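You operate a simulated robot arm through the tools that you are given. There is no shell and no other tool. Be economical: measure what you need, move in short steps, check, and stop when the job is done.

Carry out the task below with a simulated robot arm. There is one attempt and no reset: what you move stays moved.

TASK
Put the bottle that says "green" from the short wooden bench on the white plate there and the bottle that says "water" on the white card there.
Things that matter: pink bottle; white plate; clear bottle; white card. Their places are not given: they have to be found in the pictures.

It is judged by the outcome, as a careful person would: the job done as asked, and still so three seconds after it is handed in. It fails if anything else is knocked over, pushed out of place, dropped, spilled or broken.

THE ROBOT
A 7-joint arm with a two-finger parallel gripper, fixed in place. Base frame: the origin is at the foot of the arm, x ahead of it, y to its left, z up; the work surface is at about z = 0. Lengths are in mm, angles in degrees, forces in N, time in s.
With the tool pointing down near the work surface it reaches from about 240 to 620 mm from the base axis. Its first joint turns from -66.0 to 66.0 degrees. Payload 2.6 kg.
Tool frame: the origin (TCP) lies between the finger pads and is the grasp point; the fingertips stand 30 mm ahead of it; z points along the fingers, y is the line along which they close. The gripper opens to 94 mm. The fingers are 28 mm wide and 10 mm thick; the gripper's body (50 by 96 mm) begins 55 mm behind the TCP.
Orientation is that of the tool frame in the base frame, as a unit quaternion [x, y, z, w]. With the fingers straight down and closing along the base's y, the tool's x points along the base's -x, its y along +y and its z along -z.

THE INTERFACE
- The arm moves only by the tool servo_tool. Its argument "motion" is a list of rows, each an object of numbers (a shift or turn left out is 0, a gripper value left out holds the last): "fingers": the opening in per cent of the stroke, from 0 (shut) to 100 (fully open); "x", "y", "z": the shift along the tool's x, y, z in mm; "rx", "ry", "rz": the turn, a rotation vector about the tool's x, y, z in degrees. In form: [{"fingers": .., "x": .., "y": .., "z": .., "rx": .., "ry": .., "rz": ..}, ...]. A call has 1 to 12 rows; each row is the pose to reach, as a shift and turn from the pose commanded when the call began, along the tool's axes at that moment. A row lasts 0.2 s, in which the tool goes at most 50 mm and 8.6 degrees; a call with a longer step from one row to the next is refused whole, and so is a gripper value outside its range. A pose out of reach is approached as far as the arm can. The call stops where the force on the tool passes 40 N (or 10 N more than at its start, if that is more) or the arm is blocked; 0.2 s more then pass. The fingers move at their own pace (about 72 mm/s each) and stop on an object; they squeeze with about 20 N. The grip force told is the motor's: it shows also when the fingers shut on nothing. Time passes only in rows, and 0.2 s behind the last, so rows that repeat a pose let the fingers close. It gives the time, the measured TCP pose, the force on the tool (base axes), the opening and the grip force at its end, in the units of the frame above (readings bear some noise).
- Cameras (640 x 400 px; columns grow to the right, rows downward): "scene" is fixed at [38, 435.5, 560.2]; the picture's right is [-0.74, -0.67, 0.00], its down [-0.41, 0.45, -0.79] and it looks along [0.53, -0.59, -0.61] (base axes); focal length 249 px, centre (320, 200). "wrist" rides on the gripper at [-37, 0, -58] in the tool frame; the picture's right is [0.00, -1.00, 0.00], its down [0.97, 0.00, -0.24] and it looks along [0.24, 0.00, 0.97] (tool axes); focal length 218 px, centre (320, 200).
- grab_frame(camera): a new picture of that camera. No time passes.
- probe_pixels(camera, pixels): for up to 12 pixels [column, row] of the newest picture of that camera ("zoom" is the newest enlarged one), the place [x, y, z] in the base frame of the surface seen there, good to about 2 mm. No time passes.
- close_up(camera, box): a new picture of the part [left, top, right, bottom] of that camera's present view, enlarged. No time passes.
- job_done(): hands the job in; it is judged then, once.

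Work in short steps. Measure before you move; look again where a grasp or a placing could have gone wrong, and mend it. You have 60 turns and 20 pictures in all, the two below and enlarged ones among them. Open the gripper and draw the arm clear of the work before you hand the job in, unless the task says otherwise; then end with one line.

The tools are called after "Call:" by a JSON object that holds its "name" and its "arguments". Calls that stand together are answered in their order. servo_tool: Moves the arm, as the interface text tells. Its arguments: {"type":"object","properties":{"motion":{"type":"array","items":{"type":"object","properties":{"fingers":{"type":"number"},"x":{"type":"number"},"y":{"type":"number"},"z":{"type":"number"},"rx":{"type":"number"},"ry":{"type":"number"},"rz":{"type":"number"}}}}},"required":["motion"]} The other tools are called the same way: grab_frame (camera) takes a picture; probe_pixels (camera, pixels) gives the place of the surface under pixels of a picture; close_up (camera, box) takes an enlarged picture of a part of a camera's view; job_done () hands the job in.

At the start:

```text
time: 0.0
position: [409.0, -125.7, 336.6]
tcp_rot: [0.0, 1.0, -0.001, 0.0]
contact_force: [-0.1, 0.3, 0.5]
width: 93.9
gripper_force: 0.1
```

scene: 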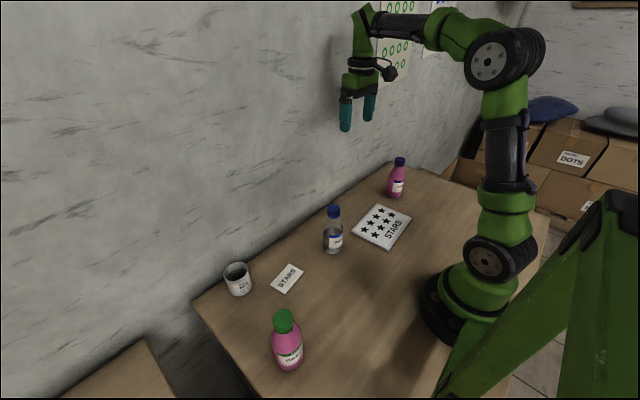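
wrist: 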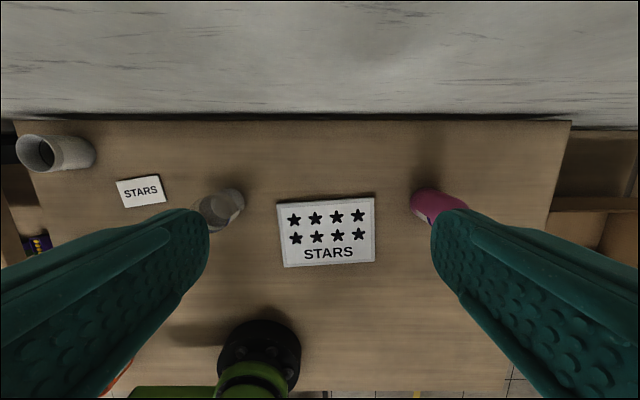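

The scene shows two pink bottles (287,340) and (397,178), a clear one (333,230), a card (287,278) and a plate (382,227). I enlarge to read the labels.

Call:
{"name": "close_up", "arguments": {"camera": "scene", "box": [310, 140, 430, 260]}}

Call:
{"name": "close_up", "arguments": {"camera": "scene", "box": [215, 250, 335, 380]}}

```text
3.33 times, centred on (370, 200) of scene
```

zoom: 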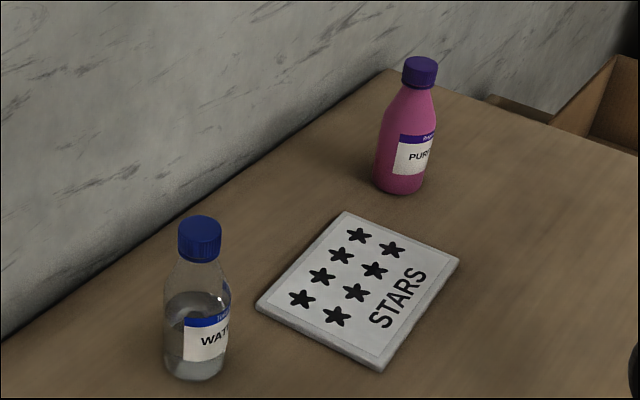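

```text
3.08 times, centred on (275, 315) of scene
```

zoom: 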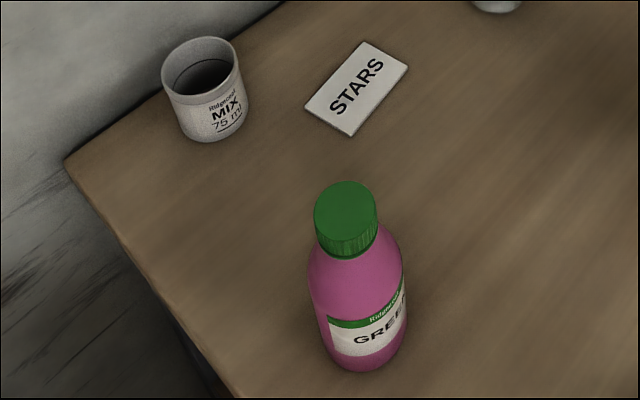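

Labels: GREEN is the pink bottle with green cap, WATER the clear one; the blue-capped one is "PUR...". Now I measure.

Call:
{"name": "probe_pixels", "arguments": {"camera": "zoom", "pixels": [[346, 200], [320, 205], [372, 205], [346, 187], [346, 222], [315, 280], [398, 270], [360, 366], [365, 46], [404, 68], [350, 131], [310, 108]]}}

Call:
{"name": "grab_frame", "arguments": {"camera": "scene"}}

Call:
{"name": "probe_pixels", "arguments": {"camera": "scene", "pixels": [[377, 206], [410, 218], [387, 249], [353, 232], [334, 207], [330, 208], [338, 208], [334, 214], [334, 253], [381, 227], [237, 267], [275, 300]]}}

Call:
{"name": "probe_pixels", "arguments": {"camera": "wrist", "pixels": [[282, 207], [371, 199], [371, 258], [289, 262], [141, 191], [118, 182], [158, 178], [165, 200], [125, 206], [233, 195], [326, 230], [430, 195]]}}

```text
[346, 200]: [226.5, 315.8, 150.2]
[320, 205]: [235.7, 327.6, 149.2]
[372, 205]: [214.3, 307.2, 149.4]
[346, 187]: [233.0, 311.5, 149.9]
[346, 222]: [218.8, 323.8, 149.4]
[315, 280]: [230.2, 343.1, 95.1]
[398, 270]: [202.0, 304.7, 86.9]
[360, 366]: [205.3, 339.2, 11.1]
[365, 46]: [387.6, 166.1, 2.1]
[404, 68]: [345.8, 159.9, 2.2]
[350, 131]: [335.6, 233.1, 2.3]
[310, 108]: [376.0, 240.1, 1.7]
```

```text
15 pictures are left
```

scene: 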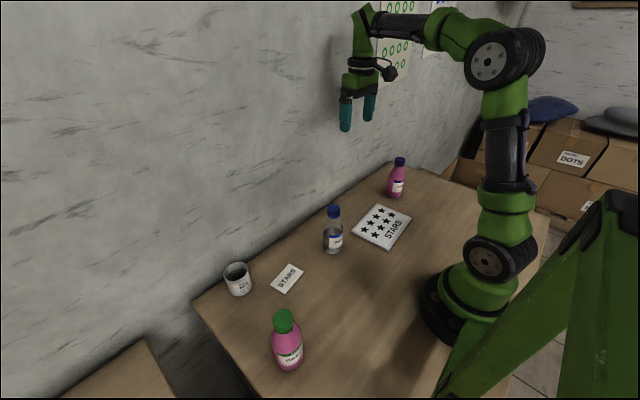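

```text
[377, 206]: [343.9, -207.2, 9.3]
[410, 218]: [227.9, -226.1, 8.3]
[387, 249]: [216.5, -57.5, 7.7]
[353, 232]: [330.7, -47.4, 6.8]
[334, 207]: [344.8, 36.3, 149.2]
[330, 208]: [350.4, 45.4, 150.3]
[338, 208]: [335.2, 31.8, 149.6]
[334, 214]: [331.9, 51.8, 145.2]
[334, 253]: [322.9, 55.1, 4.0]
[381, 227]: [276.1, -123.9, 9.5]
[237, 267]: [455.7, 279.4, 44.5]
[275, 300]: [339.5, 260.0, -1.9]
```

```text
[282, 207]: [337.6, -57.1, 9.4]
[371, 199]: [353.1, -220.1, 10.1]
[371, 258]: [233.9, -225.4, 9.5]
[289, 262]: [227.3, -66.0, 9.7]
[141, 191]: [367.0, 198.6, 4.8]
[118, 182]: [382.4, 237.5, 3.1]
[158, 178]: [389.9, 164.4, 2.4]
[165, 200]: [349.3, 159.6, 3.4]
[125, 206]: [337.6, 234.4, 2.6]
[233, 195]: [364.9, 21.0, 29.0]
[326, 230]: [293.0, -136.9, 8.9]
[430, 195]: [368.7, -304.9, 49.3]
```

GREEN bottle's cap is at about (225,317), top 150. WATER's cap is at about (342,38), top 150. The card centre is (363,199) and the plate centre (286,-140), top 9. I hover over the water bottle first.

Call:
{"name": "servo_tool", "arguments": {"motion": [{"fingers": 100, "x": 11, "y": 27, "z": 12}, {"x": 23, "y": 55, "z": 25}, {"x": 34, "y": 82, "z": 38}, {"x": 45, "y": 109, "z": 50}, {"x": 56, "y": 137, "z": 63}, {"x": 67, "y": 164, "z": 76}, {"x": 67, "y": 164, "z": 76}, {"x": 67, "y": 164, "z": 76}]}}

Call:
{"name": "grab_frame", "arguments": {"camera": "wrist"}}

```text
time: 1.8
position: [343.0, 38.5, 258.9]
tcp_rot: [-0.001, 1.0, 0.0, 0.0]
contact_force: [-0.5, -1.1, 1.0]
width: 93.9
gripper_force: 0.0
```

```text
14 pictures are left
```

wrist: 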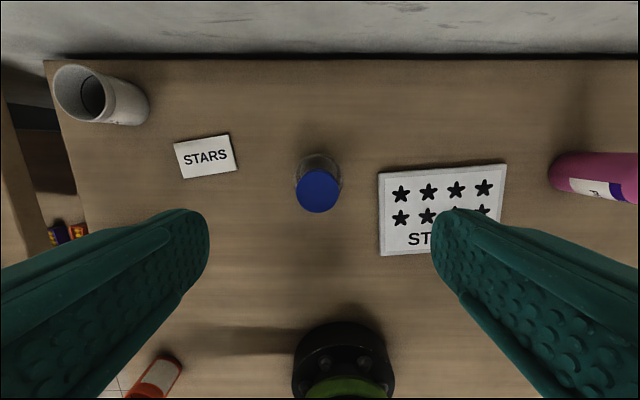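

The cap is at (317,191), fairly centred. I probe its edges.

Call:
{"name": "probe_pixels", "arguments": {"camera": "wrist", "pixels": [[299, 191], [336, 191], [317, 173], [317, 209], [317, 191], [317, 158], [297, 175], [340, 175], [176, 145], [230, 136], [236, 168], [183, 178]]}}

```text
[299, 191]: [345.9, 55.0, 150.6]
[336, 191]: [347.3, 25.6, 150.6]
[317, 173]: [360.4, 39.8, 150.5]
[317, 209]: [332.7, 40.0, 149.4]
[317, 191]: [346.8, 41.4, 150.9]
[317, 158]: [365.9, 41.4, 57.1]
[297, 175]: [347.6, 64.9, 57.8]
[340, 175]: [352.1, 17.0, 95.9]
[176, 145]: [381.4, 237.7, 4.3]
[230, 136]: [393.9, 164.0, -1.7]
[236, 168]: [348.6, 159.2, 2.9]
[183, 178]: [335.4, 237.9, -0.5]
```

Cap centre is (346,40), diameter about 33. I descend with the TCP to z=146 so the tips straddle the cap, then close.

Call:
{"name": "servo_tool", "arguments": {"motion": [{"x": -3, "y": 2, "z": 30}, {"x": -3, "y": 2, "z": 60}, {"x": -3, "y": 2, "z": 90}, {"x": -3, "y": 2, "z": 106}, {"x": -3, "y": 2, "z": 113}, {"x": -3, "y": 2, "z": 113}]}}

Call:
{"name": "servo_tool", "arguments": {"motion": [{"fingers": 60}, {"fingers": 45}, {"fingers": 0}, {"fingers": 0}, {"fingers": 0}, {"fingers": 0}]}}

Call:
{"name": "close_up", "arguments": {"camera": "scene", "box": [270, 140, 400, 270]}}

```text
time: 3.2
position: [345.0, 40.0, 146.5]
tcp_rot: [0.0, 1.0, 0.0, 0.0]
contact_force: [-0.4, 0.2, -0.3]
width: 94.0
gripper_force: 0.0
```

```text
time: 4.6
position: [345.6, 39.5, 146.0]
tcp_rot: [0.0, 1.0, -0.001, -0.001]
contact_force: [0.0, -1.0, 0.3]
width: 32.6
gripper_force: 20.1
```

```text
3.08 times, centred on (335, 205) of scene
```

zoom: 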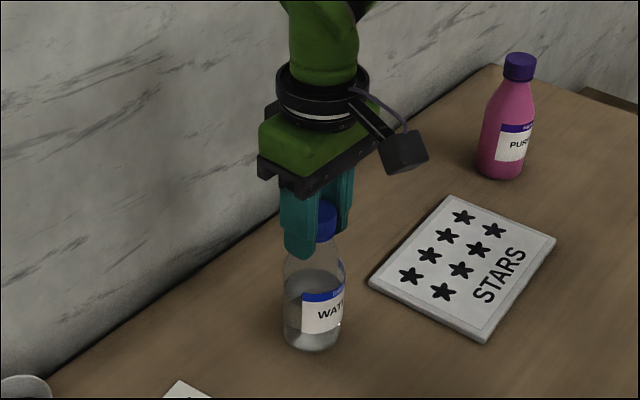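

The grip is good: width 32.6, 20 N. I lift gently.

Call:
{"name": "servo_tool", "arguments": {"motion": [{"z": -5}, {"z": -15}, {"z": -30}, {"z": -45}, {"z": -55}, {"z": -60}, {"z": -60}]}}

```text
time: 6.2
position: [344.8, 39.7, 206.3]
tcp_rot: [0.0, 1.0, 0.0, 0.001]
contact_force: [-0.8, -0.1, -1.3]
width: 32.3
gripper_force: 19.7
```

Held. I carry it to above the card centre (363,199).

Call:
{"name": "servo_tool", "arguments": {"motion": [{"x": -1, "y": 8}, {"x": -3, "y": 25}, {"x": -5, "y": 45}, {"x": -8, "y": 68}, {"x": -11, "y": 92}, {"x": -13, "y": 115}, {"x": -16, "y": 136}, {"x": -17, "y": 151}, {"x": -18, "y": 157}, {"x": -18, "y": 159}, {"x": -18, "y": 159}]}}

Call:
{"name": "close_up", "arguments": {"camera": "scene", "box": [220, 170, 350, 310]}}

```text
time: 8.6
position: [362.5, 198.7, 206.9]
tcp_rot: [0.0, 1.0, 0.001, 0.0]
contact_force: [-0.9, -0.1, -1.8]
width: 32.4
gripper_force: 20.0
```

```text
2.86 times, centred on (285, 240) of scene
```

zoom: 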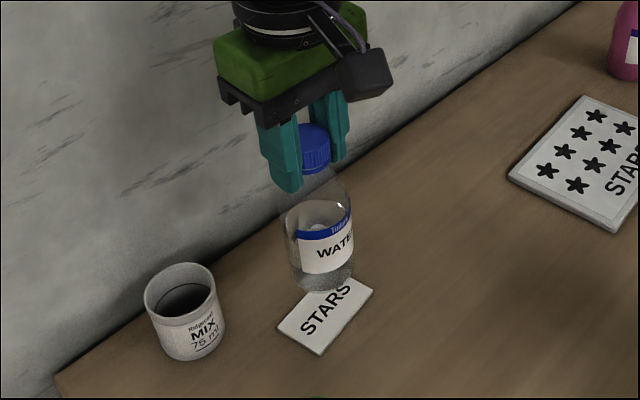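

The bottle hangs upright over the card. I lower it until it touches.

Call:
{"name": "servo_tool", "arguments": {"motion": [{"z": 12}, {"z": 26}, {"z": 40}, {"z": 50}, {"z": 55}, {"z": 57}, {"z": 58}, {"z": 58.5}, {"z": 58.5}]}}

```text
time: 10.6
position: [363.6, 198.3, 149.6]
tcp_rot: [0.0, 1.0, 0.0, 0.001]
contact_force: [0.2, 1.2, 8.3]
width: 32.5
gripper_force: 20.1
```

Touching with 8 N upward, so it stands on the card. I open gently and rise.

Call:
{"name": "servo_tool", "arguments": {"motion": [{"fingers": 45, "z": -0.5}, {"fingers": 60, "z": -0.5}, {"fingers": 100, "z": -0.5}, {"fingers": 100, "z": -0.5}, {"fingers": 100, "z": -0.5}, {"z": -20}, {"z": -50}, {"z": -80}, {"z": -110}, {"z": -130}, {"z": -130}]}}

Call:
{"name": "close_up", "arguments": {"camera": "scene", "box": [220, 180, 350, 310]}}

```text
time: 13.0
position: [363.7, 199.9, 276.9]
tcp_rot: [0.0, 1.0, 0.0, 0.0]
contact_force: [-1.0, -0.3, 0.4]
width: 93.8
gripper_force: 0.1
```

```text
3.08 times, centred on (285, 245) of scene
```

zoom: 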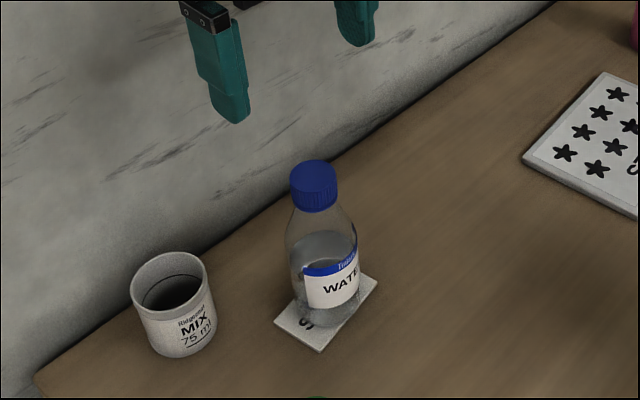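

Water stands on the card. Now I hover over the green bottle at (227,317).

Call:
{"name": "servo_tool", "arguments": {"motion": [{"x": 10, "y": 9}, {"x": 30, "y": 26}, {"x": 55, "y": 47}, {"x": 80, "y": 68}, {"x": 105, "y": 90}, {"x": 125, "y": 107}, {"x": 135, "y": 115}, {"x": 137, "y": 117}, {"x": 137, "y": 117}]}}

Call:
{"name": "grab_frame", "arguments": {"camera": "wrist"}}

```text
time: 15.0
position: [226.7, 315.8, 277.8]
tcp_rot: [0.0, 1.0, -0.001, -0.001]
contact_force: [-0.2, 0.4, -0.4]
width: 94.1
gripper_force: 0.0
```

```text
10 pictures are left
```

wrist: 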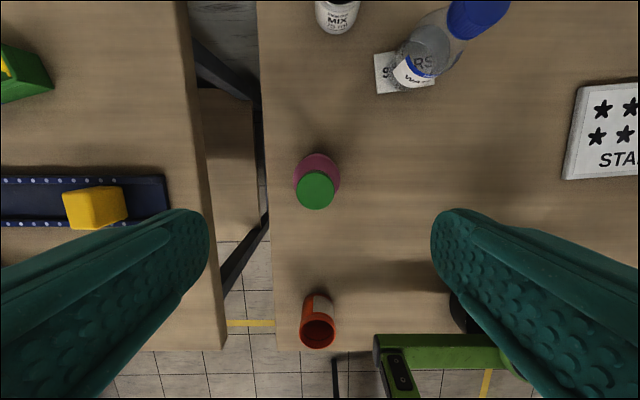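

The green cap is at (315,190). There is also an orange cup at (318,325) and another table on the left; I probe all of them.

Call:
{"name": "probe_pixels", "arguments": {"camera": "wrist", "pixels": [[315, 190], [298, 190], [333, 190], [315, 173], [315, 207], [318, 318], [318, 346], [317, 300], [95, 208], [100, 290], [180, 195], [303, 175]]}}

```text
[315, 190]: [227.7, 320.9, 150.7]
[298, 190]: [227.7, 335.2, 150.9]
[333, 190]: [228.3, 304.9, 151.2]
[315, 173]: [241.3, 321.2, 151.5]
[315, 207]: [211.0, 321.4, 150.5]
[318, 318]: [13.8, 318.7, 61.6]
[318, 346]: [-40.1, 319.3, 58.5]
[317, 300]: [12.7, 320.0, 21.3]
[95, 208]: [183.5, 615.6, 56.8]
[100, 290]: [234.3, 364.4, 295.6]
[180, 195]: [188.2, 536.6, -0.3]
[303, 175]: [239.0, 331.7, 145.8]
```

Cap centre is (227,320) and the surroundings are clear. I descend to z=146 and grip.

Call:
{"name": "servo_tool", "arguments": {"motion": [{"x": 0, "y": 4, "z": 30}, {"x": 0, "y": 4, "z": 60}, {"x": 0, "y": 4, "z": 90}, {"x": 0, "y": 4, "z": 115}, {"x": 0, "y": 4, "z": 126}, {"x": 0, "y": 4, "z": 131}, {"x": 0, "y": 4, "z": 131}]}}

Call:
{"name": "servo_tool", "arguments": {"motion": [{"fingers": 60}, {"fingers": 45}, {"fingers": 0}, {"fingers": 0}, {"fingers": 0}, {"fingers": 0}]}}

Call:
{"name": "servo_tool", "arguments": {"motion": [{"z": -5}, {"z": -15}, {"z": -35}, {"z": -60}, {"z": -85}, {"z": -110}, {"z": -135}, {"z": -160}, {"z": -175}, {"z": -180}, {"z": -180}]}}

Call:
{"name": "grab_frame", "arguments": {"camera": "scene"}}

```text
time: 16.6
position: [226.6, 319.9, 146.9]
tcp_rot: [0.0, 1.0, 0.0, 0.0]
contact_force: [-0.3, 0.1, -1.0]
width: 94.3
gripper_force: 0.0
```

```text
time: 18.0
position: [226.8, 320.7, 146.2]
tcp_rot: [0.001, 1.0, 0.0, 0.0]
contact_force: [-0.8, -0.2, -0.5]
width: 32.5
gripper_force: 20.1
```

```text
time: 20.4
position: [225.8, 319.5, 327.1]
tcp_rot: [-0.001, 1.0, 0.0, -0.001]
contact_force: [0.5, -0.1, -2.0]
width: 32.3
gripper_force: 20.3
```

```text
9 pictures are left
```

scene: 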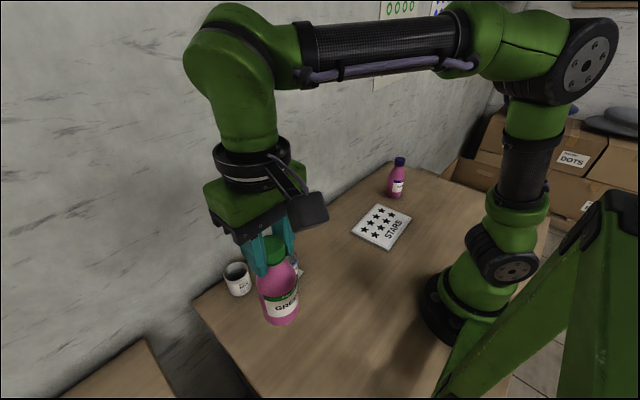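

Held securely. I carry it toward the plate in two legs, passing inside of the water bottle.

Call:
{"name": "servo_tool", "arguments": {"motion": [{"x": -3, "y": -8}, {"x": -8, "y": -25}, {"x": -15, "y": -50}, {"x": -22, "y": -78}, {"x": -30, "y": -108}, {"x": -38, "y": -138}, {"x": -46, "y": -168}, {"x": -53, "y": -193}, {"x": -57, "y": -210}, {"x": -59, "y": -218}, {"x": -59, "y": -220}]}}

Call:
{"name": "servo_tool", "arguments": {"motion": [{"y": -8}, {"y": -25}, {"y": -50}, {"y": -80}, {"y": -110}, {"y": -140}, {"y": -170}, {"y": -200}, {"y": -222}, {"y": -235}, {"y": -240}, {"y": -240}]}}

Call:
{"name": "grab_frame", "arguments": {"camera": "scene"}}

```text
time: 22.8
position: [284.1, 99.5, 326.3]
tcp_rot: [0.0, 1.0, 0.0, 0.0]
contact_force: [0.4, 0.5, -1.4]
width: 32.4
gripper_force: 20.3
```

```text
time: 25.4
position: [285.1, -141.0, 328.2]
tcp_rot: [0.0, 1.0, 0.0, 0.0]
contact_force: [0.5, 0.2, -2.5]
width: 32.5
gripper_force: 20.1
```

```text
8 pictures are left
```

scene: 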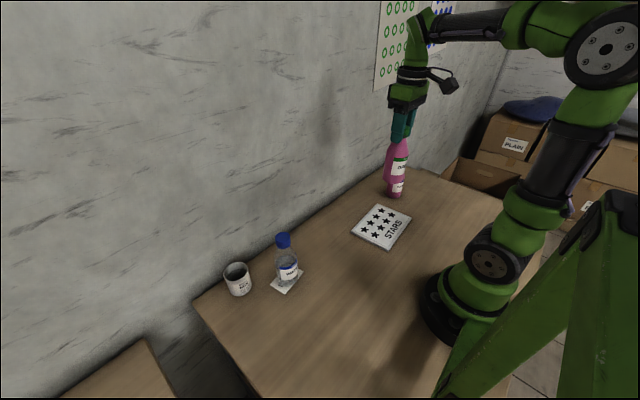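

Above the plate centre. I lower to just above the surface, then creep down to contact.

Call:
{"name": "servo_tool", "arguments": {"motion": [{"z": 8}, {"z": 25}, {"z": 48}, {"z": 72}, {"z": 96}, {"z": 120}, {"z": 140}, {"z": 153}, {"z": 160}, {"z": 165}, {"z": 167}, {"z": 167}]}}

Call:
{"name": "servo_tool", "arguments": {"motion": [{"z": 1}, {"z": 2}, {"z": 3}, {"z": 3.5}, {"z": 4}, {"z": 4}]}}

```text
time: 28.0
position: [284.2, -140.9, 160.6]
tcp_rot: [0.0, 1.0, 0.0, 0.0]
contact_force: [0.0, 0.3, -3.2]
width: 32.1
gripper_force: 19.8
```

```text
time: 29.4
position: [286.9, -141.0, 156.3]
tcp_rot: [0.0, 1.0, 0.0, 0.001]
contact_force: [-4.8, 2.8, 16.2]
width: 32.5
gripper_force: 19.7
```

Contact at 16 N. I back off slightly, open and rise.

Call:
{"name": "servo_tool", "arguments": {"motion": [{"z": -1}, {"z": -1}, {"fingers": 45, "z": -1}, {"fingers": 60, "z": -1}, {"fingers": 100, "z": -1}, {"z": -1}, {"z": -1}, {"z": -25}, {"z": -60}, {"z": -100}, {"z": -140}, {"z": -140}]}}

Call:
{"name": "grab_frame", "arguments": {"camera": "scene"}}

Call:
{"name": "close_up", "arguments": {"camera": "scene", "box": [320, 130, 450, 260]}}

```text
time: 32.0
position: [286.1, -140.5, 297.5]
tcp_rot: [0.0, 1.0, 0.0, -0.001]
contact_force: [-0.1, -0.4, 0.5]
width: 94.1
gripper_force: 0.1
```

```text
7 pictures are left
```

scene: 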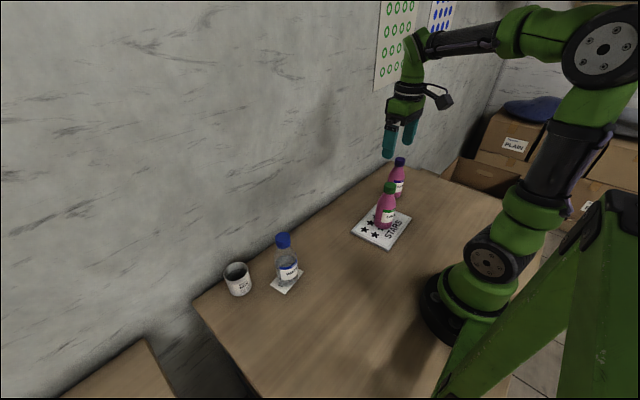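

```text
3.08 times, centred on (385, 195) of scene
```

zoom: 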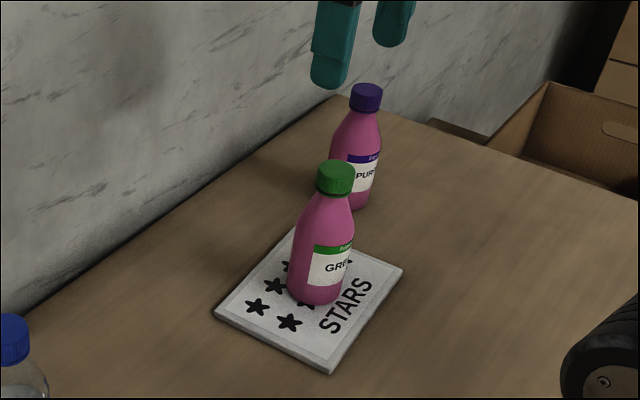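

Both bottles stand upright in place, and the gripper is open and clear above them. I hand in.

Call:
{"name": "job_done", "arguments": {}}

```text
The job is handed in.
```

The bottle labelled "green" is standing on the white plate and the bottle labelled "water" on the white card. The last pictures showed nothing else moved, and the job is handed in.
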